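You operate a simulated robot arm through the tools that you are given. There is no shell and no other tool. Be economical: measure what you need, move in short steps, check, and stop when the job is done.

Carry out the task below with a simulated robot arm. There is one attempt and no reset: what you move stays moved.

## Task
Clean the wooden block with the cream sponge, wax its top, close the tin and polish the top shiny.
Fine: In that order. Blue round brush and wax from the green wax tin, then the polishing block. Tools go back; leave the iron disc. Set down upright: what you pick out, round brush. A coat counts when it lies all over at full strength: go over it till it gets no stronger. What is to be rubbed or washed off counts as gone when no trace of it is left.

Only the result counts: the job must be done as asked and must still hold three seconds after the hand-in. Knocking over, shifting, dropping, spilling or breaking anything else fails it.

## Robot
A 6-joint arm with a two-finger parallel gripper, fixed in place. Base frame: the origin is at the foot of the arm, x ahead of it, y to its left, z up; the work surface is at about z = 95. Lengths are in cm, angles in degrees, forces in N, time in s.
With the tool pointing down near the work surface it reaches from about 36 to 82 cm from the base axis. Its first joint turns from -166.0 to 166.0 degrees. Payload 3.91 kg.
The TCP is the grasp point between the finger pads, 3 cm short of the fingertips. In the tool frame z runs along the fingers and y along their closing line. Largest opening 11 cm; finger width 2, thickness 1; the body of the gripper, 4.8 by 11.2 cm, starts 5.5 cm behind the TCP.
Orientation is that of the tool frame in the base frame, as [roll, pitch, yaw] about the fixed x, y, z axes, in that order (R = Rz(yaw) Ry(pitch) Rx(roll)). With the fingers straight down and closing along the base's y, the tool's x points along the base's -x, its y along +y and its z along -z.

## Interface
- The arm moves only by the tool arm_command. Its argument "series" is text: rows parted by semicolons, each of 7 numbers parted by spaces: the shift along the tool's x, y, z in cm, then the turn, a rotation vector about the tool's x, y, z in degrees, then the opening in per cent of the stroke, from 0 (shut) to 100 (fully open). In form: dx dy dz wx wy wz fingers; .... A call has 1 to 20 rows; each row shifts and turns the commanded pose from where the row before left it, along the tool's axes as they then stand. Rows are played at 5 a second. More than 5 cm and 8.6 degrees between two rows, or a gripper value outside its range, and nothing of the call is played. A pose out of reach is approached as far as the arm can. The call stops where the force on the tool passes 40 N (or 10 N more than at its start, if that is more) or the arm is blocked; 0.2 s more then pass. The fingers move at their own pace (about 4.5 cm/s each) and stop on an object; they squeeze with about 23 N. The grip force told is the motor's: it shows also when the fingers shut on nothing. Time passes only in rows, and 0.2 s behind the last, so rows that do not move let the fingers close. The reply holds the time, the measured pose of the TCP, the force on the tool along the base axes, the opening and the grip force, in the units named above and with some noise, with the torque about the TCP (base axes, N m) and any sound that the robot's microphone picked up.
- Cameras (640 x 400 px; columns grow to the right, rows downward): "scene" is fixed at [5.57, -64.56, 160.75]; the picture's right is [0.52, -0.85, 0.00], its down [-0.71, -0.43, -0.56] and it looks along [0.48, 0.29, -0.83] (base axes); focal length 267 px, centre (320, 200). "wrist" rides on the gripper at [7.7, 0.7, -11.4] in the tool frame; the picture's right is [-0.09, 1.00, 0.00], its down [-0.80, -0.07, -0.59] and it looks along [-0.59, -0.05, 0.80] (tool axes); focal length 270 px, centre (320, 200). There is no depth. A picture from a camera that has moved, and an enlarged one, comes with that camera's place and axes in the base frame and with its lens. The place of the scene camera against the robot may be out by one fixed shift of up to 1.2 cm in any direction.
- camera(camera): a new picture of that camera. No time passes.
- lift_body(by): slides the trunk up (or, below 0, down) by that many cm; the arm rides with it, the base frame stays. It gives what a move gives, with no picture.
- close_up(camera, box): a new picture of the part [left, top, right, bottom] of that camera's present view, enlarged. No time passes.
- job_done(): hands the job in; it is judged then, once.

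Work in short steps. Places have to be worked out from the pictures, the camera data and where the tool is seen: move nearer, look again, correct. Check each grasp and each placing, and mend what went wrong. You have 120 turns and 64 pictures in all, those below and enlarged ones among them. Open the gripper and draw the arm clear of the work before you hand the job in, unless the task says otherwise; then end with one line.

The tools are called after "Call:" as a command line: name --argument value ..., lists and objects as JSON in quotes. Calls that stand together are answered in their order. arm_command: Moves the arm, as the interface text tells. Its arguments: {"type":"object","properties":{"series":{"type":"string"}},"required":["series"]} The other tools are called the same way: lift_body (by) slides the trunk up or down; camera (camera) takes a picture; close_up (camera, box) takes an enlarged picture of a part of a camera's view; job_done () hands the job in.

At the start:

```text
time_s: 0.0
position: [23.89, -35.5, 129.61]
ee_rot: [179.9, -0.1, 180.0]
force: [0.2, -0.3, -0.1]
moment: [0.04, 0.02, 0.0]
gripper_width: 11.01
grip_force: 0.0
trunk travel left (down, up): [-57.5, 3.5]
```

scene: 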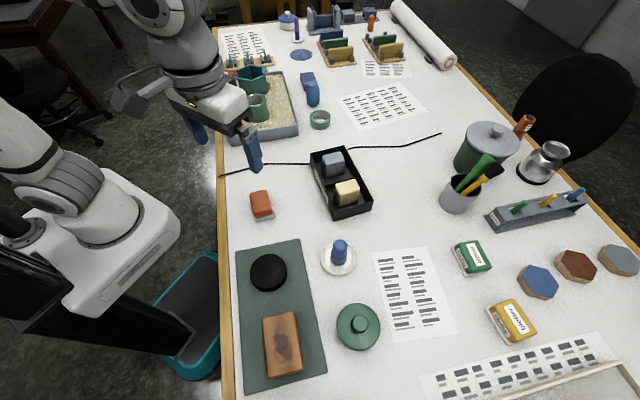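
wrist: 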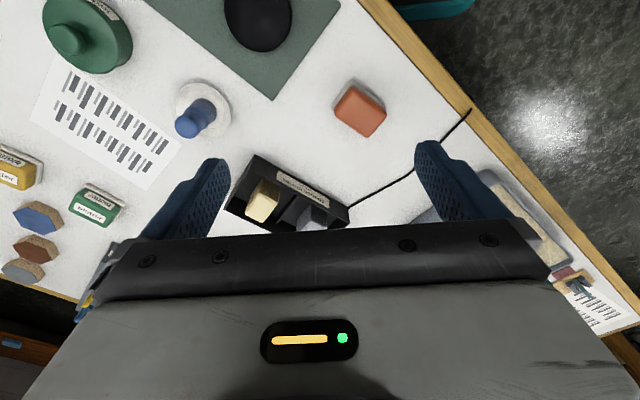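

I'll look closer at the work area and at the tools before moving anything.

Call:
close_up --camera "scene" --box '[220, 220, 460, 400]'

Call:
close_up --camera "scene" --box '[420, 110, 640, 350]'

Call:
close_up --camera "scene" --box '[220, 130, 400, 250]'

Call:
close_up --camera "scene" --box '[210, 0, 450, 150]'

```text
2.22 times, centred on (340, 310) of scene
camera zoom: at [5.57, -64.56, 160.75], right [0.52, -0.85, 0.0], down [-0.71, -0.43, -0.56], along [0.48, 0.29, -0.83], focal length 594 px, centre (276, -44)
```

zoom: 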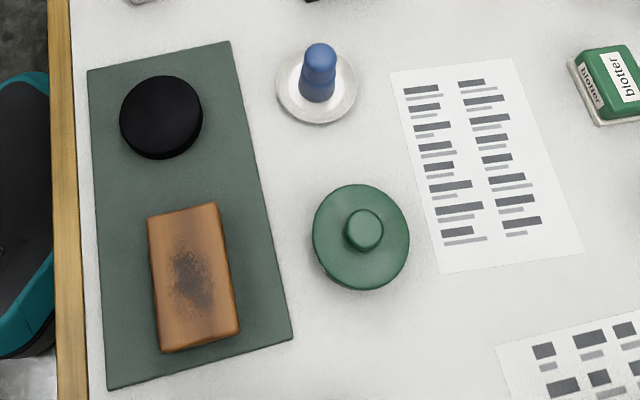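

```text
1.67 times, centred on (530, 230) of scene
camera zoom: at [5.57, -64.56, 160.75], right [0.52, -0.85, 0.0], down [-0.71, -0.43, -0.56], along [0.48, 0.29, -0.83], focal length 446 px, centre (-30, 150)
```

zoom: 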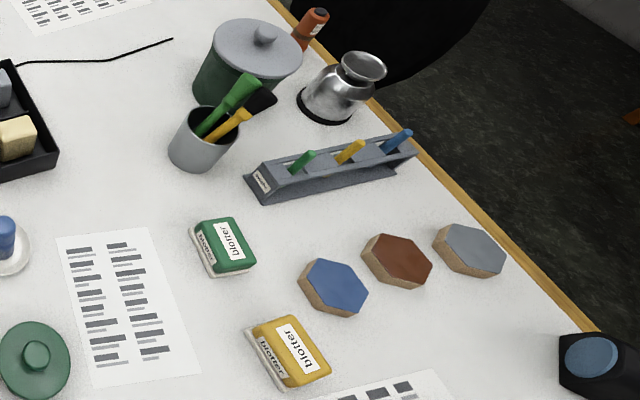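

```text
3.33 times, centred on (310, 190) of scene
camera zoom: at [5.57, -64.56, 160.75], right [0.52, -0.85, 0.0], down [-0.71, -0.43, -0.56], along [0.48, 0.29, -0.83], focal length 891 px, centre (353, 233)
```

zoom: 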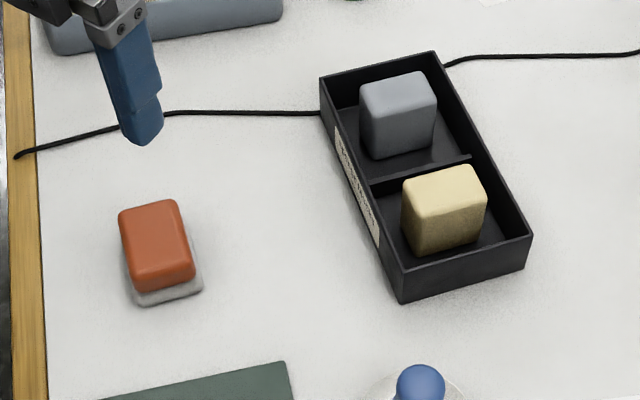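

```text
2.67 times, centred on (330, 75) of scene
camera zoom: at [5.57, -64.56, 160.75], right [0.52, -0.85, 0.0], down [-0.71, -0.43, -0.56], along [0.48, 0.29, -0.83], focal length 713 px, centre (293, 533)
```

zoom: 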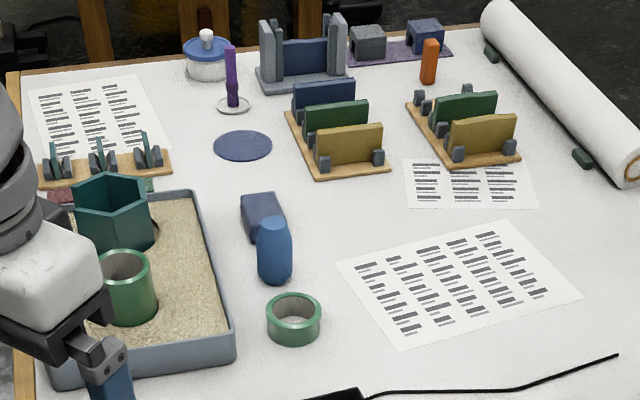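

The scene view puts the blue-handled round brush on its saucer near (30,-55), the green lidded tin near (18,-67), the wooden block near (7,-54) and the cream sponge near (48,-48). I'll move above the sponge for a close look.

Call:
arm_command --series "-3.7 -1.9 1.5 0 0 0 100;-3.7 -1.9 1.5 0 0 0 100;-3.7 -1.9 1.5 0 0 0 100;-3.7 -1.9 1.5 0 0 0 100;-3.7 -1.9 1.5 0 0 0 100;-3.7 -1.9 1.5 0 0 0 100"

Call:
camera --camera "wrist"

```text
time_s: 1.4
position: [46.14, -46.66, 120.24]
ee_rot: [-180.0, -0.1, 179.9]
force: [0.6, 0.5, 0.1]
moment: [-0.01, 0.01, 0.02]
gripper_width: 11.02
grip_force: 0.1
trunk travel left (down, up): [-57.5, 3.5]
```

```text
57 pictures are left
camera wrist: at [38.38, -46.0, 131.68], right [0.09, 1.0, 0.0], down [0.8, -0.07, 0.59], along [0.59, -0.05, -0.8], focal length 270 px, centre (320, 200)
```

wrist: 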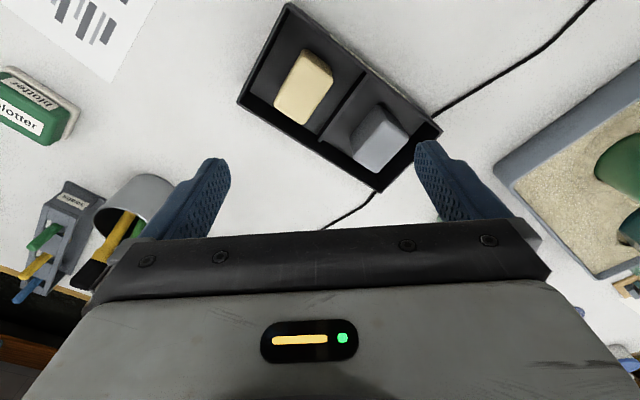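

The sponge lies in the left cell around (46,-48.5). I'll zoom in to get its orientation and the clearance in the cell.

Call:
close_up --camera "wrist" --box '[220, 0, 460, 200]'

```text
2.00 times, centred on (340, 100) of wrist
camera zoom: at [38.38, -46.0, 131.68], right [0.09, 1.0, 0.0], down [0.8, -0.07, 0.59], along [0.59, -0.05, -0.8], focal length 541 px, centre (280, 400)
```

zoom: 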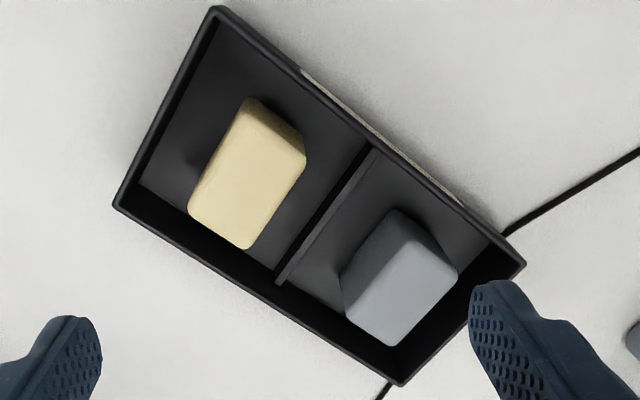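

The sponge measures about 4×6 cm, its short side along ~50°, centred near (46,-48.5), with ample clearance in its cell. I'll turn the hand by -40° and go down partly with the fingers at 65 %.

Call:
arm_command --series "0 -1.84 2 0 0 8 65;0 0 3 0 0 8 65;0 0 3 0 0 8 65;0 0 3 0 0 8 65;0 0 2.2 0 0 8 65"

Call:
camera --camera "wrist"

```text
time_s: 2.6
position: [46.03, -48.65, 107.33]
ee_rot: [180.0, 0.0, 139.8]
force: [0.1, 0.4, -1.2]
moment: [0.01, 0.03, 0.01]
gripper_width: 7.13
grip_force: 0.0
trunk travel left (down, up): [-57.5, 3.5]
```

```text
55 pictures are left
camera wrist: at [40.61, -43.27, 118.81], right [0.71, 0.7, 0.0], down [0.57, -0.57, 0.59], along [0.42, -0.42, -0.8], focal length 270 px, centre (320, 200)
```

wrist: 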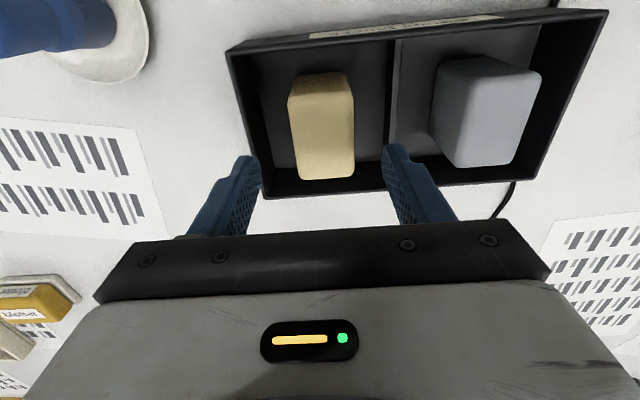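

The hand lines up with the sponge. I'll go down 6.2 cm and close on it.

Call:
arm_command --series "0 0 3 0 0 0 65;0 0 3.1 0 0 0 65;0 0 0 0 0 0 30;0 0 0 0 0 0 10;0 0 0 0 0 0 10;0 0 0 0 0 0 10;0 0 0 0 0 0 10"

Call:
camera --camera "wrist"

```text
time_s: 4.2
position: [45.97, -48.78, 101.31]
ee_rot: [179.9, 0.0, 140.0]
force: [0.0, -0.4, 0.9]
moment: [-0.04, 0.01, 0.02]
gripper_width: 4.14
grip_force: 22.9
trunk travel left (down, up): [-57.5, 3.5]
```

```text
54 pictures are left
camera wrist: at [40.49, -43.34, 112.77], right [0.71, 0.71, 0.0], down [0.57, -0.57, 0.59], along [0.42, -0.42, -0.8], focal length 270 px, centre (320, 200)
```

wrist: 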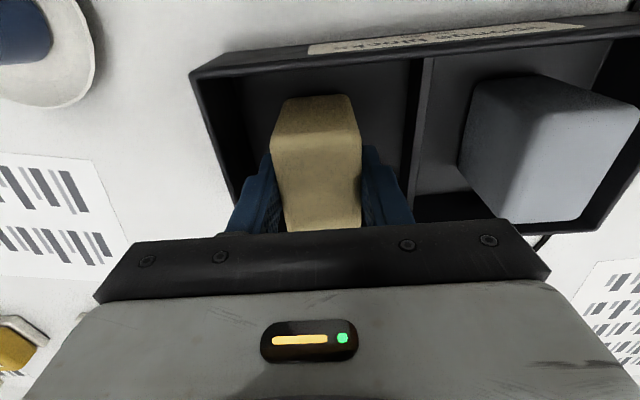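

Sponge held (4.14 cm). I'll lift it straight up and carry it towards the wooden block at a safe height, stopping a bit beside the block to look at it.

Call:
arm_command --series "0 0 -3 0 0 0 10;0 0 -4 0 0 0 10;0 0 -4.5 0 0 0 10;0 0 -4 0 0 0 10;2.3 -3.675 0 0 0 0 10;2.3 -3.675 0 0 0 0 10;2.3 -3.675 0 0 0 0 10;2.3 -3.675 0 0 0 0 10;2.3 -3.675 0 0 0 0 10;2.3 -3.675 0 0 0 0 10;2.3 -3.675 0 0 0 0 10;2.3 -3.675 0 0 0 0 10"

Call:
camera --camera "wrist"

Call:
camera --camera "scene"

```text
time_s: 6.8
position: [12.34, -59.36, 116.89]
ee_rot: [180.0, 0.0, 140.0]
force: [-0.6, -0.1, -0.3]
moment: [-0.01, -0.01, -0.02]
gripper_width: 1.09
grip_force: 0.2
trunk travel left (down, up): [-57.5, 3.5]
```

```text
53 pictures are left
camera wrist: at [6.89, -53.98, 128.33], right [0.71, 0.71, 0.0], down [0.57, -0.57, 0.59], along [0.42, -0.42, -0.8], focal length 270 px, centre (320, 200)
```

wrist: 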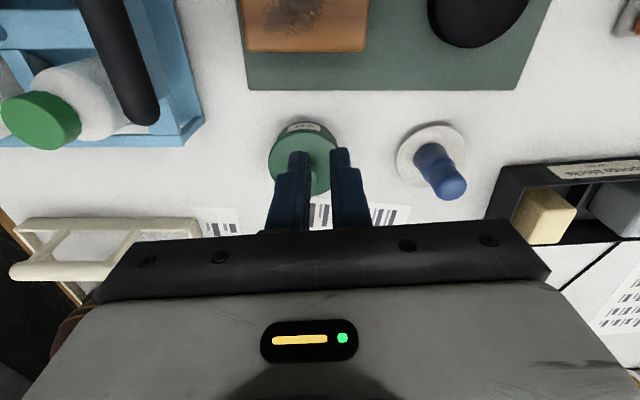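

```text
52 pictures are left
```

scene: 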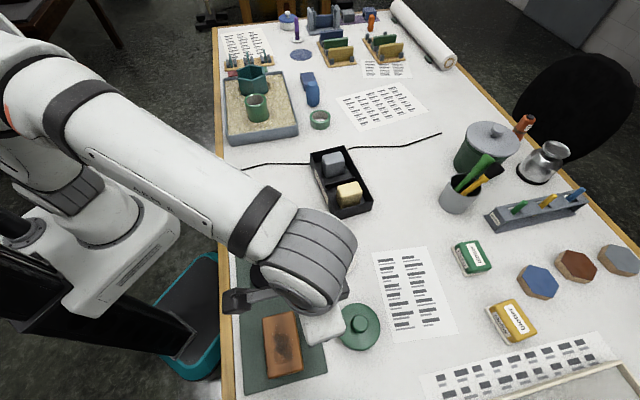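

The fingers slipped off the sponge: they are nearly shut at 1.09 cm and the sponge is still in its tray. I'll go back over it, look, and grip deeper with a slower lift.

Call:
arm_command --series "-2.3 3.675 0 0 0 0 65;-2.3 3.675 0 0 0 0 65;-2.3 3.675 0 0 0 0 65;-2.3 3.675 0 0 0 0 65;-2.3 3.675 0 0 0 0 65;-2.3 3.675 0 0 0 0 65;-2.3 3.675 0 0 0 0 65;-2.3 3.675 0 0 0 0 65;0 0 3.5 0 0 0 65;0 0 3.5 0 0 0 65;0 0 2.5 0 0 0 65"

Call:
close_up --camera "wrist" --box '[180, 0, 500, 200]'

```text
time_s: 9.2
position: [45.78, -48.73, 107.48]
ee_rot: [179.9, 0.0, 140.0]
force: [-0.1, 0.1, 0.5]
moment: [0.02, 0.04, 0.02]
gripper_width: 7.16
grip_force: 0.1
trunk travel left (down, up): [-57.5, 3.5]
```

```text
2.00 times, centred on (340, 100) of wrist
camera zoom: at [40.45, -43.29, 118.96], right [0.71, 0.71, 0.0], down [0.57, -0.57, 0.59], along [0.42, -0.42, -0.8], focal length 541 px, centre (280, 400)
```

zoom: 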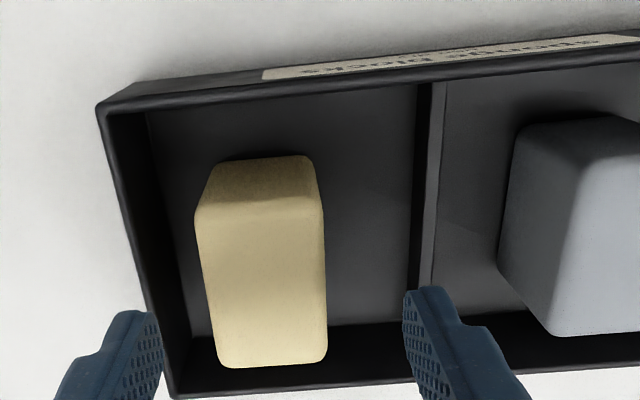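

The sponge is about 5.8 cm tall and now centred near (46.2,-49.6). I'll shift to its centre, narrow the fingers a little, go about 1.3 cm deeper, close, and lift gently by a few cm.

Call:
arm_command --series "-0.9 -0.4 0 0 0 0 58;0 0 2.5 0 0 0 58;0 0 2.5 0 0 0 58;0 0 2.5 0 0 0 58;0 0 0 0 0 0 25;0 0 0 0 0 0 0;0 0 0 0 0 0 0;0 0 0 0 0 0 0;0 0 0 0 0 0 0;0 0 0 0 0 0 0"

```text
time_s: 11.4
position: [46.55, -49.43, 99.92]
ee_rot: [179.9, 0.1, 140.0]
force: [0.5, 1.1, -0.9]
moment: [-0.03, 0.01, -0.02]
gripper_width: 4.15
grip_force: 23.5
trunk travel left (down, up): [-57.5, 3.5]
```

The fingers hold at 4.15 cm. Lifting slowly to see if it stays.

Call:
arm_command --series "0 0 -0.5 0 0 0 0;0 0 -0.8 0 0 0 0;0 0 -1 0 0 0 0;0 0 -1 0 0 0 0;0 0 -1.5 0 0 0 0;0 0 -1.5 0 0 0 0"

Call:
camera --camera "wrist"

```text
time_s: 12.8
position: [46.57, -49.66, 106.13]
ee_rot: [179.9, 0.0, 140.0]
force: [-1.2, -0.7, 0.0]
moment: [0.01, 0.01, -0.02]
gripper_width: 4.16
grip_force: 23.4
trunk travel left (down, up): [-57.5, 3.5]
```

```text
50 pictures are left
camera wrist: at [41.02, -44.23, 117.59], right [0.71, 0.71, 0.0], down [0.57, -0.57, 0.59], along [0.42, -0.42, -0.8], focal length 270 px, centre (320, 200)
```

wrist: 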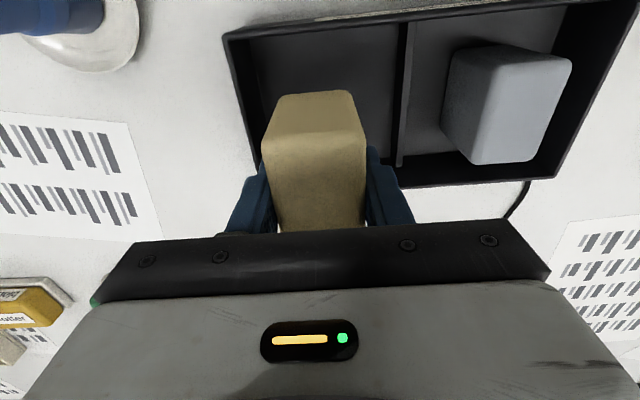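

Sponge is held firmly. I'll raise it and carry it more slowly to above the wooden block, estimated centre (6.2,-55.3), with its long axis at 45°.

Call:
arm_command --series "0 0 -1.5 0 0 0 0;0 0 -2 0 0 0 0;0 0 -2 0 0 0 0;0 0 -2 0 0 0 0;0 0 -1.5 0 0 0 0;0.8 -0.9 0 0 0 0 0;1.5 -1.7 0 0 0 0 0;2.2 -2.4 0 0 0 0 0;2.2 -2.4 0 0 0 0 0;2.2 -2.4 0 0 0 0 0;2.2 -2.4 0 0 0 0 0;2.2 -2.4 0 0 0 0 0;2.2 -2.4 0 0 0 0 0;2.2 -2.4 0 0 0 0 0;2.2 -2.4 0 0 0 0 0;2.2 -2.4 0 0 0 0 0;2.2 -2.4 0 0 0 0 0;1.7 -2.0 0 0 0 0 0;1.0 -1.1 0 0 0 0 0;0.3 -0.6 0 0 0 5 0"

Call:
camera --camera "wrist"

Call:
close_up --camera "scene" --box '[200, 220, 440, 400]'

```text
time_s: 17.0
position: [6.07, -55.29, 115.16]
ee_rot: [-180.0, 0.1, 134.9]
force: [0.2, -0.2, -0.5]
moment: [-0.01, -0.01, 0.01]
gripper_width: 4.17
grip_force: 23.0
trunk travel left (down, up): [-57.5, 3.5]
```

```text
49 pictures are left
camera wrist: at [1.1, -49.38, 126.65], right [0.77, 0.64, 0.0], down [0.52, -0.62, 0.59], along [0.38, -0.46, -0.8], focal length 270 px, centre (320, 200)
```

wrist: 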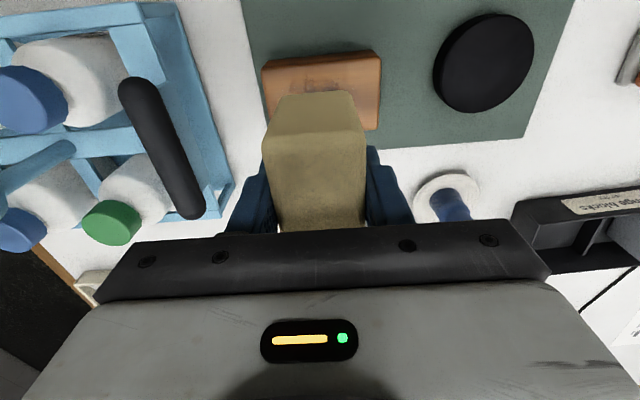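

```text
2.22 times, centred on (320, 310) of scene
camera zoom: at [5.57, -64.56, 160.75], right [0.52, -0.85, 0.0], down [-0.71, -0.43, -0.56], along [0.48, 0.29, -0.83], focal length 594 px, centre (320, -44)
```

zoom: 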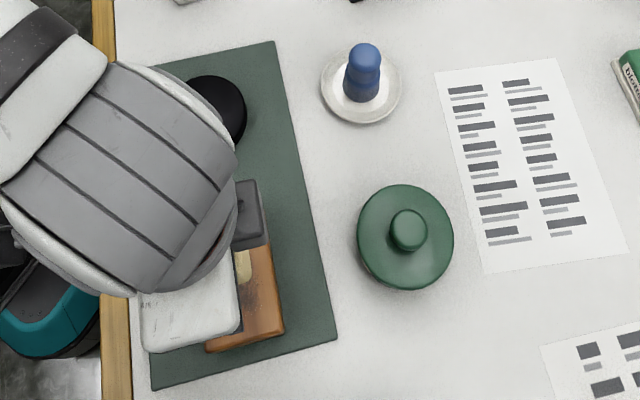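

The block is centred near (6.5,-55.6), top about z=98. I'll centre over it and come down to just above expected contact.

Call:
arm_command --series "-0.5 0.1 2.5 0 0 0 0;0 0 3 0 0 0 0;0 0 3 0 0 0 0;0 0 2 0 0 0 0;0 0 0.8 0 0 0 0;0 0 0 0 0 0 0"

Call:
arm_command --series "0 0 0.4 0 0 0 0;0 0 0.4 0 0 0 0"

```text
time_s: 18.4
position: [6.65, -55.44, 104.45]
ee_rot: [-179.6, 0.3, 134.9]
force: [-2.0, -5.9, 35.7]
moment: [0.3, 0.09, 0.01]
gripper_width: 4.15
grip_force: 22.9
trunk travel left (down, up): [-57.5, 3.5]
```

```text
time_s: 19.0
position: [6.48, -55.21, 103.38]
ee_rot: [-179.9, 0.1, 135.0]
force: [5.0, 1.9, 36.7]
moment: [0.22, -0.05, 0.0]
gripper_width: 4.16
grip_force: 22.7
trunk travel left (down, up): [-57.5, 3.5]
```

Contact came earlier than expected and the force is already about 36 N, so I'll back off a little to find a lighter press.

Call:
arm_command --series "0 0 -0.4 0 0 0 0;0 0 0 0 0 0 0"

```text
time_s: 19.6
position: [6.55, -55.13, 103.53]
ee_rot: [179.9, -0.3, 134.9]
force: [3.2, 5.2, 7.3]
moment: [-0.02, -0.18, 0.13]
gripper_width: 4.13
grip_force: 23.3
trunk travel left (down, up): [-57.5, 3.5]
```

Press is now about 7 N. I'll make a first stroke along the block's length and back, then check that the block has stayed put.

Call:
arm_command --series "0 1 0 0 0 0 0;0 1 0 0 0 0 0;0 1 0 0 0 0 0;0 1 0 0 0 0 0;0 -1 0 0 0 0 0;0 -1 0 0 0 0 0;0 -1 0 0 0 0 0;0 -1 0 0 0 0 0"

Call:
camera --camera "wrist"

```text
time_s: 21.4
position: [6.59, -55.51, 103.54]
ee_rot: [-179.9, -0.1, 135.0]
force: [0.6, 1.5, 1.6]
moment: [0.01, -0.06, 0.05]
gripper_width: 4.17
grip_force: 22.5
trunk travel left (down, up): [-57.5, 3.5]
```

```text
47 pictures are left
camera wrist: at [1.51, -49.61, 114.93], right [0.77, 0.64, 0.0], down [0.52, -0.62, 0.59], along [0.38, -0.46, -0.8], focal length 270 px, centre (320, 200)
```

wrist: 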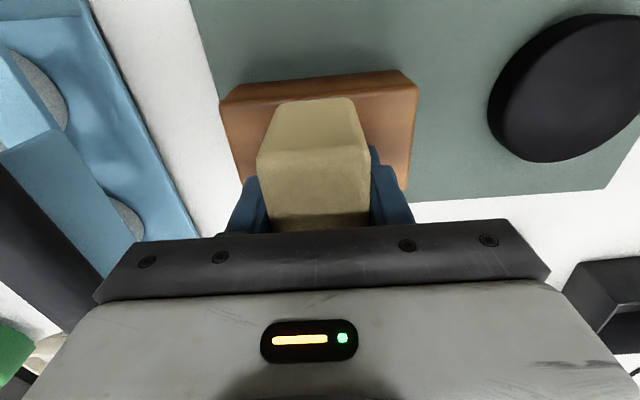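

The block stayed in place and the sponge nearly spans its width. I'll press 0.15 cm more and do full-length strokes.

Call:
arm_command --series "0 0 0.15 0 0 0 0;0 1.4 0 0 0 0 0;0 1.4 0 0 0 0 0;0 1.4 0 0 0 0 0;0 -1.4 0 0 0 0 0;0 -1.4 0 0 0 0 0;0 -1.4 0 0 0 0 0;0 -1.4 0 0 0 0 0;0 -1.4 0 0 0 0 0;0 -1.4 0 0 0 0 0;0.4 0 0 0 0 0 0;0 1.4 0 0 0 0 0;0 1.4 0 0 0 0 0;0 1.4 0 0 0 0 0;0 1.4 0 0 0 0 0;0 1.4 0 0 0 0 0;0 1.4 0 0 0 0 0"

Call:
arm_command --series "-0.8 0 0 0 0 0 0;0 -1.4 0 0 0 0 0;0 -1.4 0 0 0 0 0;0 -1.4 0 0 0 0 0;0 -1.4 0 0 0 0 0;0 -1.4 0 0 0 0 0;0 -1.4 0 0 0 0 0;0 1.4 0 0 0 0 0;0 1.4 0 0 0 0 0;0 1.4 0 0 0 0 0;0.4 0 0 0 0 0 0"

Call:
arm_command --series "0 0 -2 0 0 0 0;0 0 -2 0 0 0 0;-2 -2 -2 0 0 0 0;-3 -3 0 0 0 0 0;-3 -3 0 0 0 0 0"

Call:
camera --camera "wrist"

```text
time_s: 25.0
position: [9.23, -52.42, 103.36]
ee_rot: [-180.0, 0.1, 135.0]
force: [-4.9, -3.7, 10.9]
moment: [-0.07, 0.22, 0.06]
gripper_width: 4.12
grip_force: 23.0
trunk travel left (down, up): [-57.5, 3.5]
```

```text
time_s: 27.4
position: [6.54, -55.75, 103.46]
ee_rot: [-179.9, 0.2, 135.0]
force: [3.9, -16.6, 22.0]
moment: [-0.38, -0.17, -0.06]
gripper_width: 4.12
grip_force: 22.9
trunk travel left (down, up): [-57.5, 3.5]
```

```text
time_s: 28.6
position: [6.45, -66.73, 109.17]
ee_rot: [180.0, 0.0, 135.0]
force: [0.0, 0.0, 0.6]
moment: [0.0, 0.01, 0.01]
gripper_width: 4.13
grip_force: 23.3
trunk travel left (down, up): [-57.5, 3.5]
```

```text
46 pictures are left
camera wrist: at [1.53, -61.04, 120.68], right [0.77, 0.64, 0.0], down [0.52, -0.62, 0.59], along [0.38, -0.45, -0.8], focal length 270 px, centre (320, 200)
```

wrist: 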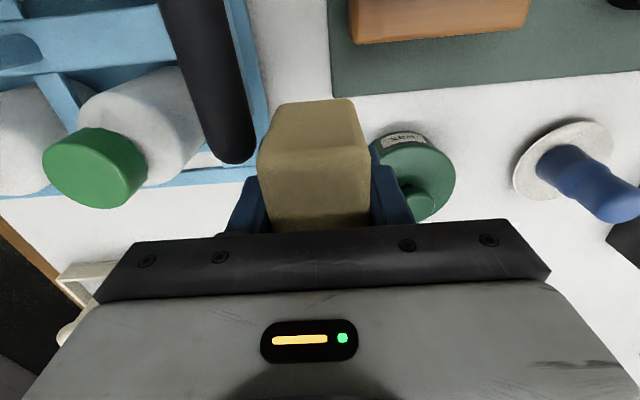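

The strip I can see looks clean; I'll check the whole block with the scene camera.

Call:
close_up --camera "scene" --box '[230, 290, 350, 390]'

```text
4.00 times, centred on (290, 340) of scene
camera zoom: at [5.57, -64.56, 160.75], right [0.52, -0.85, 0.0], down [-0.71, -0.43, -0.56], along [0.48, 0.29, -0.83], focal length 1069 px, centre (440, -360)
```

zoom: 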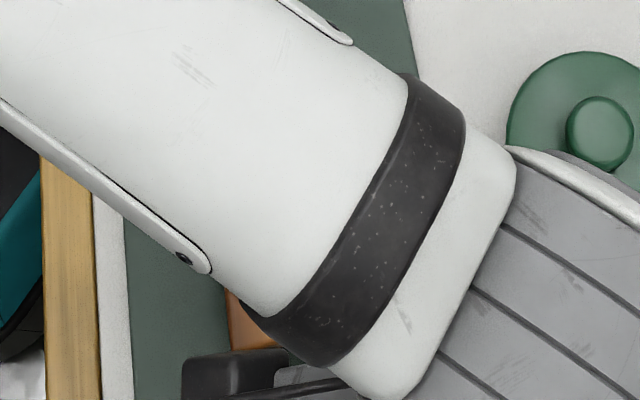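

The arm hides it. I'll move up and towards the tray side, clear of the line of sight, and look again.

Call:
arm_command --series "0 1 -2 0 0 0 0;0 2 -3 0 0 0 0;0 2.5 -2 0 0 0 0;0 2.5 0 0 0 0 0;0 2.5 0 0 0 0 0;0 2.5 0 0 0 0 0;0 2.5 0 0 0 0 0;0 2.5 0 0 0 0 0;0 2.5 0 0 0 0 0;0 2.5 0 0 0 0 0;0 2 0 0 0 0 0"

Call:
close_up --camera "scene" --box '[200, 240, 400, 400]'

```text
time_s: 31.0
position: [24.17, -49.1, 116.34]
ee_rot: [180.0, 0.0, 135.0]
force: [-0.5, -0.2, -1.3]
moment: [0.03, 0.02, 0.0]
gripper_width: 4.16
grip_force: 22.9
trunk travel left (down, up): [-57.5, 3.5]
```

```text
2.50 times, centred on (300, 320) of scene
camera zoom: at [5.57, -64.56, 160.75], right [0.52, -0.85, 0.0], down [-0.71, -0.43, -0.56], along [0.48, 0.29, -0.83], focal length 668 px, centre (370, -100)
```

zoom: 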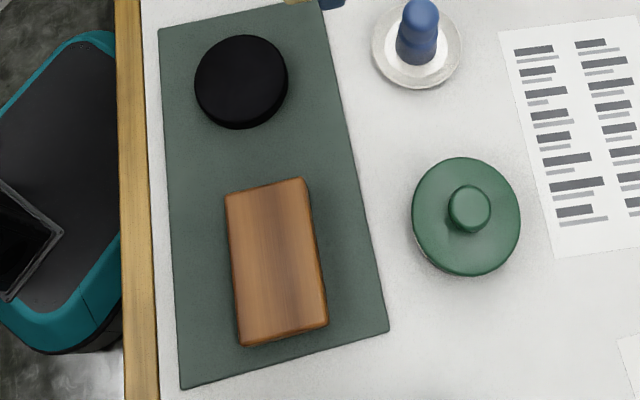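

The stain is almost gone but a faint grey shade may remain in the middle, so I'll scrub again.

Call:
arm_command --series "0.8 -1.7 0 0 0 0 0;1.2 -2.55 0 0 0 0 0;1.2 -2.55 0 0 0 0 0;1.2 -2.55 0 0 0 0 0;1.2 -2.55 0 0 0 0 0;1.2 -2.55 0 0 0 0 0;0.8 -1.7 3 0 0 0 0;0.37 -0.85 3 0 0 0 0;0 0 3 0 0 0 0;0 0 2.5 0 0 0 0;0 0 0.9 0 0 0 0;0 0 0.25 0 0 0 0;0 0 0 0 0 0 0"

```text
time_s: 33.8
position: [6.68, -55.82, 103.55]
ee_rot: [179.9, 0.0, 134.9]
force: [-0.1, 0.1, -0.4]
moment: [0.01, 0.01, 0.01]
gripper_width: 4.14
grip_force: 22.7
trunk travel left (down, up): [-57.5, 3.5]
```

No contact yet; pressing a bit further down.

Call:
arm_command --series "0 0 0.15 0 0 0 0;0 0 0.1 0 0 0 0;0 0 0 0 0 0 0"

```text
time_s: 34.6
position: [6.68, -55.7, 103.36]
ee_rot: [180.0, 0.0, 134.9]
force: [0.8, 0.2, -0.9]
moment: [0.01, 0.02, 0.02]
gripper_width: 4.18
grip_force: 22.9
trunk travel left (down, up): [-57.5, 3.5]
```

Call:
arm_command --series "0 0 0.15 0 0 0 0;0 0 0 0 0 0 0"

```text
time_s: 35.2
position: [6.62, -55.6, 103.35]
ee_rot: [-179.9, 0.1, 135.0]
force: [2.0, -1.9, 13.9]
moment: [0.11, -0.05, 0.03]
gripper_width: 4.15
grip_force: 22.8
trunk travel left (down, up): [-57.5, 3.5]
```

Contact at about 14 N. Now several full-length strokes at three side offsets.

Call:
arm_command --series "0 1.4 0 0 0 0 0;0 1.4 0 0 0 0 0;0 1.4 0 0 0 0 0;0 -1.4 0 0 0 0 0;0 -1.4 0 0 0 0 0;0 -1.4 0 0 0 0 0;0 -1.4 0 0 0 0 0;0 -1.4 0 0 0 0 0;0 -1.4 0 0 0 0 0;0.4 0 0 0 0 0 0;0 1.4 0 0 0 0 0;0 1.4 0 0 0 0 0;0 1.4 0 0 0 0 0;0 1.4 0 0 0 0 0;0 1.4 0 0 0 0 0;0 1.4 0 0 0 0 0"

Call:
arm_command --series "-0.8 0 0 0 0 0 0;0 -1.4 0 0 0 0 0;0 -1.4 0 0 0 0 0;0 -1.4 0 0 0 0 0;0 -1.4 0 0 0 0 0;0 -1.4 0 0 0 0 0;0 -1.4 0 0 0 0 0;0.4 0 0 0 0 0 0;0 1.4 0 0 0 0 0;0 1.4 0 0 0 0 0;0 1.4 0 0 0 0 0;0 1.4 0 0 0 0 0;0 1.4 0 0 0 0 0;0 -1.4 0 0 0 0 0;0 -1.4 0 0 0 0 0;0 -1.4 0 0 0 0 0;0 1.4 0 0 0 0 0"

Call:
arm_command --series "0 0 -2 0 0 0 0;0 0 -3 0 0 0 0;0 0 -3 0 0 0 0;0 0 -3 0 0 0 0;-1.2 2.5 -2 0 0 0 0;-1.2 2.5 0 0 0 0 0;-1.2 2.5 0 0 0 0 0;-1.2 2.5 0 0 0 0 0;-1.2 2.5 0 0 0 0 0;-1.2 2.5 0 0 0 0 0"

Call:
close_up --camera "scene" --box '[230, 290, 350, 390]'

```text
time_s: 38.4
position: [8.08, -53.5, 103.41]
ee_rot: [-179.5, 0.3, 135.1]
force: [-2.9, 1.0, 9.1]
moment: [0.26, 0.11, 0.15]
gripper_width: 4.14
grip_force: 23.1
trunk travel left (down, up): [-57.5, 3.5]
stopped in row 16: the force on the tool passed its limit at 40 N (the readings are from after the stop); the commanded pose is now the measured one
```

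```text
time_s: 42.0
position: [5.47, -56.71, 103.49]
ee_rot: [-179.7, 0.3, 135.0]
force: [0.7, 0.7, -0.2]
moment: [0.0, 0.02, 0.01]
gripper_width: 4.13
grip_force: 23.0
trunk travel left (down, up): [-57.5, 3.5]
```

```text
time_s: 44.2
position: [21.26, -51.06, 116.25]
ee_rot: [-179.8, 0.3, 135.1]
force: [-0.7, -0.9, -1.1]
moment: [0.02, 0.04, 0.02]
gripper_width: 4.15
grip_force: 23.2
trunk travel left (down, up): [-57.5, 3.5]
```

```text
4.00 times, centred on (290, 340) of scene
camera zoom: at [5.57, -64.56, 160.75], right [0.52, -0.85, 0.0], down [-0.71, -0.43, -0.56], along [0.48, 0.29, -0.83], focal length 1069 px, centre (440, -360)
```

zoom: 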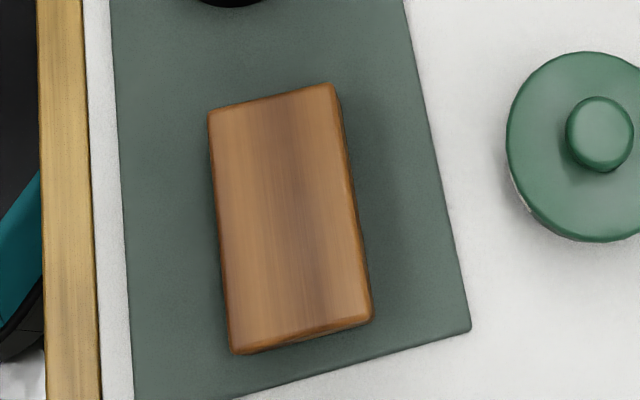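

It looks clean with only wood grain, but I want to confirm with the wrist camera from closer.

Call:
arm_command --series "-0.4 -2.3 0 0 0 0 0;-0.4 -2.3 0 0 0 0 0;-0.4 -2.3 0 0 0 0 0;-0.4 -2.3 0 0 0 0 0;-0.4 -2.3 0 0 0 0 0;-0.4 -2.3 0 0 0 0 0"

Call:
close_up --camera "wrist" --box '[200, 0, 480, 175]'

```text
time_s: 45.6
position: [13.09, -62.55, 116.16]
ee_rot: [-179.8, 0.2, 135.1]
force: [-1.0, -0.4, -0.1]
moment: [0.0, 0.01, -0.03]
gripper_width: 4.18
grip_force: 22.9
trunk travel left (down, up): [-57.5, 3.5]
```

```text
2.29 times, centred on (340, 88) of wrist
camera zoom: at [8.11, -56.68, 127.71], right [0.77, 0.64, 0.0], down [0.52, -0.61, 0.6], along [0.38, -0.46, -0.8], focal length 618 px, centre (274, 457)
```

zoom: 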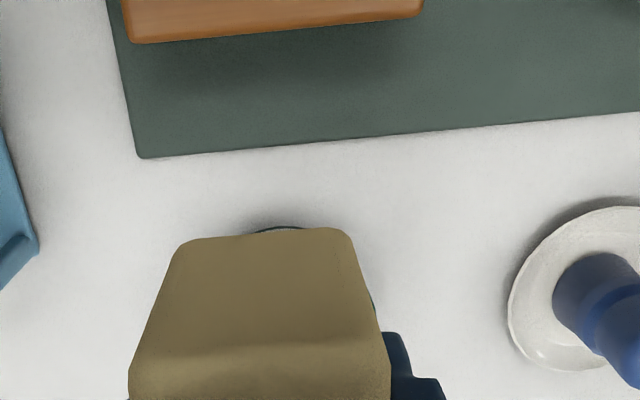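

The block is just outside the view; shifting 5 cm towards it.

Call:
arm_command --series "2.5 0 -1 0 0 0 0;2.5 0 -1 0 0 0 0"

Call:
close_up --camera "wrist" --box '[200, 0, 480, 175]'

```text
time_s: 46.2
position: [9.33, -58.99, 118.23]
ee_rot: [-179.7, 0.3, 135.1]
force: [0.3, 0.7, -0.6]
moment: [-0.02, -0.01, 0.01]
gripper_width: 4.19
grip_force: 23.0
trunk travel left (down, up): [-57.5, 3.5]
```

```text
2.29 times, centred on (340, 88) of wrist
camera zoom: at [4.47, -53.0, 129.69], right [0.77, 0.64, -0.01], down [0.52, -0.61, 0.6], along [0.38, -0.46, -0.8], focal length 618 px, centre (274, 457)
```

zoom: 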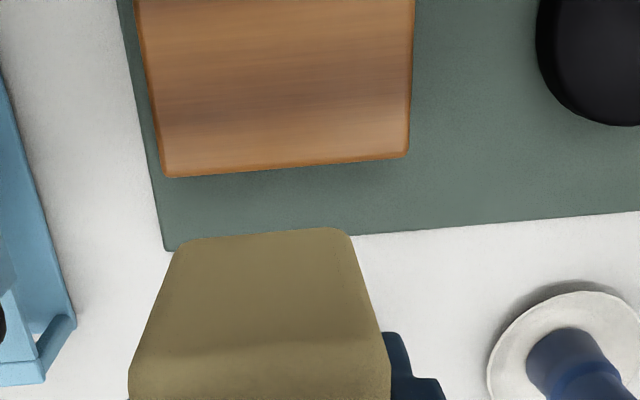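

The block is clean, only grain remains. I'll carry the sponge back to above its tray cell.

Call:
arm_command --series "-0.7 1.2 0 0 0 0 0;-1.3 2.2 0 0 0 0 0;-1.3 2.2 0 0 0 0 0;-1.3 2.2 0 0 0 0 0;-1.3 2.2 0 0 0 0 0;-1.3 2.2 0 0 0 0 0;-1.3 2.2 0 0 0 0 0;-1.3 2.2 0 0 0 0 0;-1.3 2.2 0 0 0 0 0;-1.3 2.2 0 0 0 0 0;-1.3 2.2 0 0 0 0 0;-1.3 2.2 0 0 0 0 0;-1.3 2.2 0 0 0 0 0;-1.3 2.2 0 0 0 0 0;-1.3 2.2 0 0 0 0 0;-0.6 1.2 0 0 0 -5 0;0 0 2 0 0 0 0;0 0 3 0 0 0 0;0 0 3 0 0 0 0;0 0 2 0 0 0 0"

Call:
camera --camera "wrist"

```text
time_s: 50.4
position: [46.93, -49.44, 108.22]
ee_rot: [-179.5, 0.1, 140.0]
force: [0.9, -0.5, -0.1]
moment: [-0.01, -0.01, 0.0]
gripper_width: 4.17
grip_force: 22.8
trunk travel left (down, up): [-57.5, 3.5]
```

```text
40 pictures are left
camera wrist: at [41.36, -44.01, 119.66], right [0.71, 0.71, -0.01], down [0.57, -0.56, 0.6], along [0.42, -0.43, -0.8], focal length 270 px, centre (320, 200)
```

wrist: 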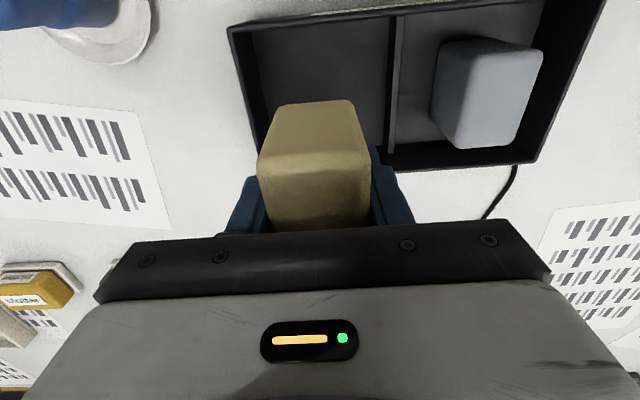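

Above the cell. I'll shift 0.5 cm towards its middle and go down to just above the floor contact.

Call:
arm_command --series "0.5 -0.2 2.5 0 0 0 0;0 0 2.5 0 0 0 0;0 0 1.8 0 0 0 0;0 0 0.4 0 0 0 0;0 0 0 0 0 0 0"

Call:
arm_command --series "0 0 0.3 0 0 0 0;0 0 0 0 0 0 0"

```text
time_s: 51.6
position: [46.38, -49.41, 101.04]
ee_rot: [-179.7, 0.1, 140.0]
force: [-0.2, -0.7, 0.3]
moment: [0.0, -0.02, -0.02]
gripper_width: 4.15
grip_force: 22.9
trunk travel left (down, up): [-57.5, 3.5]
```

```text
time_s: 52.2
position: [46.37, -49.4, 100.86]
ee_rot: [-179.7, 0.3, 139.9]
force: [-0.1, -0.4, -0.1]
moment: [0.01, 0.0, 0.02]
gripper_width: 4.15
grip_force: 23.3
trunk travel left (down, up): [-57.5, 3.5]
```

Call:
arm_command --series "0 0 0.3 0 0 0 0;0 0 0 0 0 0 0"

Call:
arm_command --series "0 0 0.3 0 0 0 0;0 0 0 0 0 0 0"

```text
time_s: 52.8
position: [46.29, -49.24, 100.45]
ee_rot: [-179.7, 0.2, 139.9]
force: [-0.3, -0.2, -0.1]
moment: [-0.02, -0.02, 0.01]
gripper_width: 4.15
grip_force: 23.0
trunk travel left (down, up): [-57.5, 3.5]
```

```text
time_s: 53.4
position: [46.22, -49.29, 100.13]
ee_rot: [-179.7, 0.1, 140.1]
force: [-0.5, 0.2, -0.6]
moment: [0.03, -0.01, 0.01]
gripper_width: 4.16
grip_force: 23.2
trunk travel left (down, up): [-57.5, 3.5]
```

Still no contact; lowering further in small steps.

Call:
arm_command --series "0 0 0.25 0 0 0 0;0 0 0 0 0 0 0"

Call:
arm_command --series "0 0 0.25 0 0 0 0;0 0 0 0 0 0 0"

Call:
arm_command --series "0 0 0.25 0 0 0 0;0 0 0 0 0 0 0"

```text
time_s: 54.0
position: [46.33, -49.33, 99.87]
ee_rot: [-179.8, 0.2, 140.0]
force: [0.4, -0.9, -0.4]
moment: [-0.01, -0.01, 0.02]
gripper_width: 4.13
grip_force: 22.8
trunk travel left (down, up): [-57.5, 3.5]
```

```text
time_s: 54.6
position: [46.34, -49.46, 99.49]
ee_rot: [-179.6, 0.2, 140.0]
force: [-0.3, 0.1, -0.4]
moment: [-0.04, -0.01, 0.0]
gripper_width: 4.16
grip_force: 23.0
trunk travel left (down, up): [-57.5, 3.5]
```

```text
time_s: 55.2
position: [46.43, -49.45, 99.29]
ee_rot: [-179.7, 0.2, 140.0]
force: [0.2, -0.3, -0.2]
moment: [0.0, -0.01, -0.01]
gripper_width: 4.17
grip_force: 23.2
trunk travel left (down, up): [-57.5, 3.5]
```

Call:
arm_command --series "0 0 0.25 0 0 0 0;0 0 0 0 0 0 0"

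```text
time_s: 55.8
position: [46.21, -49.36, 99.13]
ee_rot: [-179.7, 0.2, 140.0]
force: [0.6, 0.3, -1.0]
moment: [0.01, 0.01, -0.01]
gripper_width: 4.17
grip_force: 22.7
trunk travel left (down, up): [-57.5, 3.5]
```

The sponge bottom must be within a few mm of the tray floor now; I'll release and rise straight up, and move towards the brush for a look.

Call:
arm_command --series "0 0 0 0 0 0 45;0 0 0 0 0 0 55;0 0 0 0 0 0 55;0 0 -2 0 0 0 55;0 0 -4 0 0 0 55;0 0 -4 0 0 0 55;0 0 -4 0 0 0 80;0 -3 0 0 0 0 80;0 -3.5 0 0 0 0 80;0 -3.5 0 0 0 0 80"

Call:
camera --camera "wrist"

```text
time_s: 58.0
position: [39.83, -56.73, 113.63]
ee_rot: [-179.7, 0.1, 140.0]
force: [-0.3, 0.9, -0.4]
moment: [0.0, 0.01, -0.02]
gripper_width: 8.79
grip_force: 0.0
trunk travel left (down, up): [-57.5, 3.5]
```

```text
39 pictures are left
camera wrist: at [34.25, -51.18, 125.0], right [0.71, 0.71, -0.01], down [0.57, -0.56, 0.6], along [0.42, -0.43, -0.8], focal length 270 px, centre (320, 200)
```

wrist: 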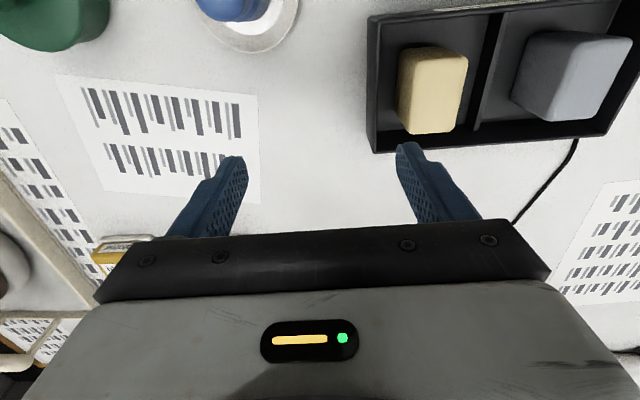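

The sponge stands back in its cell. Next I'll move towards the green tin to look at its lid and knob.

Call:
arm_command --series "0.8 -2.75 0 0 0 0 60;0.8 -2.75 0 0 0 0 60;0.8 -2.75 0 0 0 0 60;0.8 -2.75 0 0 0 0 60;0.8 -2.75 0 0 0 0 60;0.8 -2.75 0 0 0 0 60;0.8 -2.75 0 0 0 0 60;0.8 -2.75 0 0 0 0 60"

Call:
camera --camera "wrist"

```text
time_s: 59.8
position: [20.75, -69.72, 113.41]
ee_rot: [-179.7, 0.2, 139.9]
force: [-0.2, 0.7, 0.0]
moment: [0.03, -0.03, -0.03]
gripper_width: 6.57
grip_force: 0.0
trunk travel left (down, up): [-57.5, 3.5]
```

```text
38 pictures are left
camera wrist: at [15.28, -64.22, 124.81], right [0.71, 0.71, 0.0], down [0.57, -0.57, 0.6], along [0.42, -0.43, -0.8], focal length 270 px, centre (320, 200)
```

wrist: 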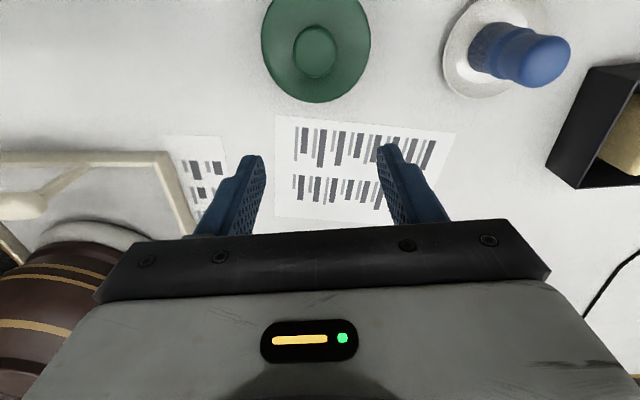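

The knob is near (17.05,-66.6). I'll centre over it and come down with the fingers open around it, then look from closer.

Call:
arm_command --series "2.4 0 0 0 0 0 60;2.4 0 0 0 0 0 60;0 0 3 0 0 0 60;0 0 3 0 0 0 60;0 0 1.5 0 0 0 60"

Call:
camera --camera "wrist"

```text
time_s: 61.0
position: [17.05, -66.51, 105.91]
ee_rot: [-179.8, 0.2, 140.1]
force: [0.1, 0.7, -1.4]
moment: [0.0, -0.03, 0.01]
gripper_width: 6.6
grip_force: 0.1
trunk travel left (down, up): [-57.5, 3.5]
```

```text
37 pictures are left
camera wrist: at [11.56, -61.02, 117.33], right [0.71, 0.71, -0.01], down [0.57, -0.56, 0.6], along [0.42, -0.43, -0.8], focal length 270 px, centre (320, 200)
```

wrist: 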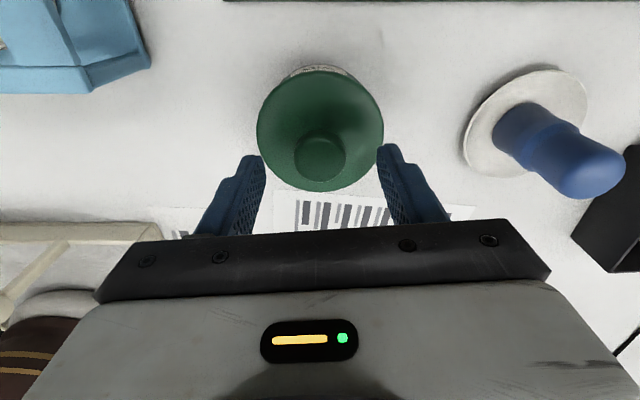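

Two views put the knob top at z≈102.3 and the lid rim at ≈98.6. I'll lower the fingertips to about z=99.9 around the knob and close.

Call:
arm_command --series "0 0 1.5 0 0 0 60;0 0 1.5 0 0 0 60;0 0 0 0 0 0 30;0 0 0 0 0 0 0;0 0 0 0 0 0 0;0 0 0 0 0 0 0;0 0 0 0 0 0 0"

```text
time_s: 62.6
position: [16.95, -66.59, 102.98]
ee_rot: [-179.7, 0.3, 140.0]
force: [-0.5, 0.3, 0.4]
moment: [-0.03, 0.0, 0.03]
gripper_width: 3.2
grip_force: 22.7
trunk travel left (down, up): [-57.5, 3.5]
```

Knob gripped (3.2 cm). I'll lift the lid slowly to check it comes off without the tin.

Call:
arm_command --series "0 0 -0.5 0 0 0 0;0 0 -0.7 0 0 0 0;0 0 -1 0 0 0 0;0 0 -1.5 0 0 0 0;0 0 -2 0 0 0 0;0 0 -2 0 0 0 0;0 0 -2 0 0 0 0"

Call:
camera --camera "wrist"

```text
time_s: 64.2
position: [16.99, -66.71, 112.32]
ee_rot: [-179.7, 0.2, 140.0]
force: [-0.3, 0.3, -0.6]
moment: [0.0, -0.02, -0.01]
gripper_width: 3.2
grip_force: 23.0
trunk travel left (down, up): [-57.5, 3.5]
heard: snap
```

```text
36 pictures are left
camera wrist: at [11.55, -61.22, 123.77], right [0.71, 0.71, -0.01], down [0.57, -0.57, 0.6], along [0.42, -0.43, -0.8], focal length 270 px, centre (320, 200)
```

wrist: 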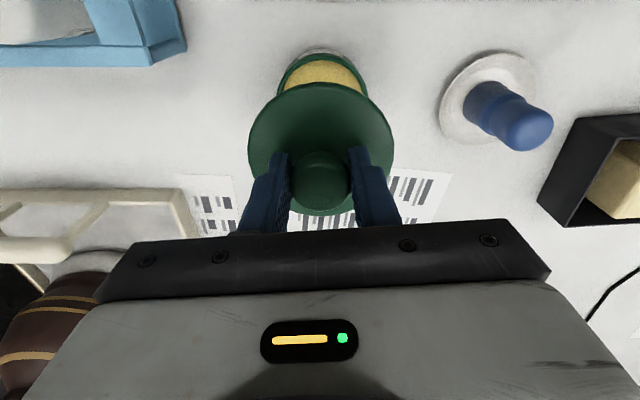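

The lid snapped off and shows yellow wax in the tin. I'll carry the lid to a free table spot near (44.5,-63.5).

Call:
arm_command --series "-0.8 0.85 -1 0 0 0 0;-1.6 1.675 0 0 0 0 0;-1.6 1.675 0 0 0 0 0;-1.6 1.675 0 0 0 0 0;-1.6 1.675 0 0 0 0 0;-1.6 1.675 0 0 0 0 0;-1.6 1.675 0 0 0 0 0;-1.6 1.675 0 0 0 0 0;-1.6 1.675 0 0 0 0 0;-1.6 1.675 0 0 0 0 0;-1.6 1.675 0 0 0 0 0;-1.6 1.675 0 0 0 0 0;-0.7 0.85 0 0 0 0 0;0 0 3 0 0 0 0;0 0 3 0 0 0 0"

Call:
camera --camera "wrist"

```text
time_s: 67.4
position: [44.74, -63.5, 107.26]
ee_rot: [-179.6, 0.2, 139.9]
force: [-0.3, -0.1, -1.8]
moment: [0.01, -0.02, 0.0]
gripper_width: 3.22
grip_force: 22.4
trunk travel left (down, up): [-57.5, 3.5]
```

```text
35 pictures are left
camera wrist: at [39.21, -57.99, 118.72], right [0.71, 0.71, -0.01], down [0.57, -0.56, 0.6], along [0.42, -0.43, -0.8], focal length 270 px, centre (320, 200)
```

wrist: 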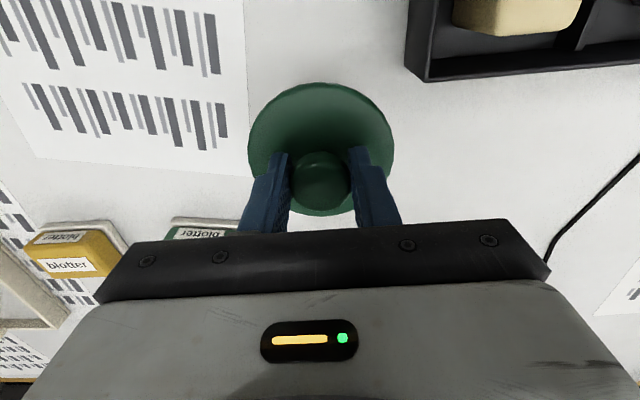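

The space beneath the lid is free. Lowering to near contact.

Call:
arm_command --series "0 0 2.5 0 0 0 0;0 0 2.5 0 0 0 0;0 0 1 0 0 0 0;0 0 0 0 0 0 0"

Call:
arm_command --series "0 0 0.4 0 0 0 0;0 0 0 0 0 0 0"

Call:
arm_command --series "0 0 0.4 0 0 0 0;0 0 0 0 0 0 0"

```text
time_s: 68.4
position: [44.77, -63.49, 101.3]
ee_rot: [-179.8, 0.3, 140.0]
force: [-0.1, 0.7, 0.3]
moment: [-0.01, 0.0, -0.01]
gripper_width: 3.21
grip_force: 22.7
trunk travel left (down, up): [-57.5, 3.5]
```

```text
time_s: 69.0
position: [44.74, -63.54, 101.01]
ee_rot: [-179.7, 0.2, 140.0]
force: [0.7, 0.5, 0.0]
moment: [-0.02, -0.02, 0.03]
gripper_width: 3.24
grip_force: 23.2
trunk travel left (down, up): [-57.5, 3.5]
```

```text
time_s: 69.6
position: [44.8, -63.51, 100.68]
ee_rot: [-179.7, 0.2, 140.0]
force: [0.7, -1.3, -0.1]
moment: [0.01, -0.03, 0.0]
gripper_width: 3.21
grip_force: 22.9
trunk travel left (down, up): [-57.5, 3.5]
```

Call:
arm_command --series "0 0 0.4 0 0 0 0;0 0 0 0 0 0 0"

Call:
arm_command --series "0 0 0.3 0 0 0 0;0 0 0 0 0 0 0"

```text
time_s: 70.2
position: [44.69, -63.39, 100.3]
ee_rot: [-179.7, 0.1, 140.1]
force: [-0.6, 0.3, -1.0]
moment: [0.02, 0.02, -0.02]
gripper_width: 3.24
grip_force: 23.0
trunk travel left (down, up): [-57.5, 3.5]
```

```text
time_s: 70.8
position: [44.64, -63.49, 99.98]
ee_rot: [-179.6, 0.2, 140.1]
force: [0.4, -0.5, -0.5]
moment: [0.0, 0.03, -0.02]
gripper_width: 3.24
grip_force: 23.2
trunk travel left (down, up): [-57.5, 3.5]
```

Still no touch; continuing in 0.3 cm steps.

Call:
arm_command --series "0 0 0.3 0 0 0 0;0 0 0 0 0 0 0"

Call:
arm_command --series "0 0 0.3 0 0 0 0;0 0 0 0 0 0 0"

Call:
arm_command --series "0 0 0.2 0 0 0 0;0 0 0 0 0 0 0"

```text
time_s: 71.4
position: [44.73, -63.49, 99.63]
ee_rot: [-179.7, 0.3, 140.0]
force: [0.7, -0.9, 0.9]
moment: [0.0, 0.04, 0.02]
gripper_width: 3.24
grip_force: 22.9
trunk travel left (down, up): [-57.5, 3.5]
```

```text
time_s: 72.0
position: [44.76, -63.49, 99.64]
ee_rot: [-179.6, 0.6, 139.9]
force: [1.9, -4.5, 17.8]
moment: [-0.06, -0.01, -0.01]
gripper_width: 3.22
grip_force: 22.6
trunk travel left (down, up): [-57.5, 3.5]
```

```text
time_s: 72.6
position: [44.71, -63.43, 99.43]
ee_rot: [-179.5, 0.4, 140.0]
force: [3.9, -7.8, 27.8]
moment: [-0.3, -0.22, -0.03]
gripper_width: 3.24
grip_force: 23.0
trunk travel left (down, up): [-57.5, 3.5]
```

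Contact made (lid rests on the table). I'll relieve the press, release, rise and move towards the brush.

Call:
arm_command --series "0 0 -0.25 0 0 0 0;0 0 0 0 0 0 30;0 0 0 0 0 0 60;0 0 0 0 0 0 60;0 0 -2 0 0 0 60;0 0 -3.5 0 0 0 60;0 0 -3.5 0 0 0 60;0 0 -3.5 0 0 0 60;2.6 -0.75 0 0 0 0 60;2.6 -0.75 0 0 0 0 60;2.6 -0.75 0 0 0 0 60;2.6 -0.75 0 0 0 0 60;2.6 -0.75 0 0 0 0 60"

Call:
camera --camera "wrist"

```text
time_s: 75.4
position: [32.22, -57.73, 111.85]
ee_rot: [-179.7, 0.3, 140.0]
force: [-0.1, 0.8, -0.4]
moment: [-0.01, 0.0, 0.0]
gripper_width: 6.63
grip_force: 0.1
trunk travel left (down, up): [-57.5, 3.5]
```

```text
34 pictures are left
camera wrist: at [26.74, -52.29, 123.35], right [0.71, 0.71, -0.01], down [0.57, -0.56, 0.6], along [0.42, -0.43, -0.8], focal length 270 px, centre (320, 200)
```

wrist: 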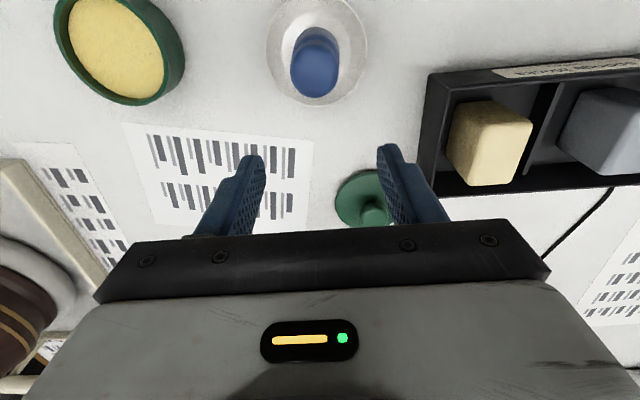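

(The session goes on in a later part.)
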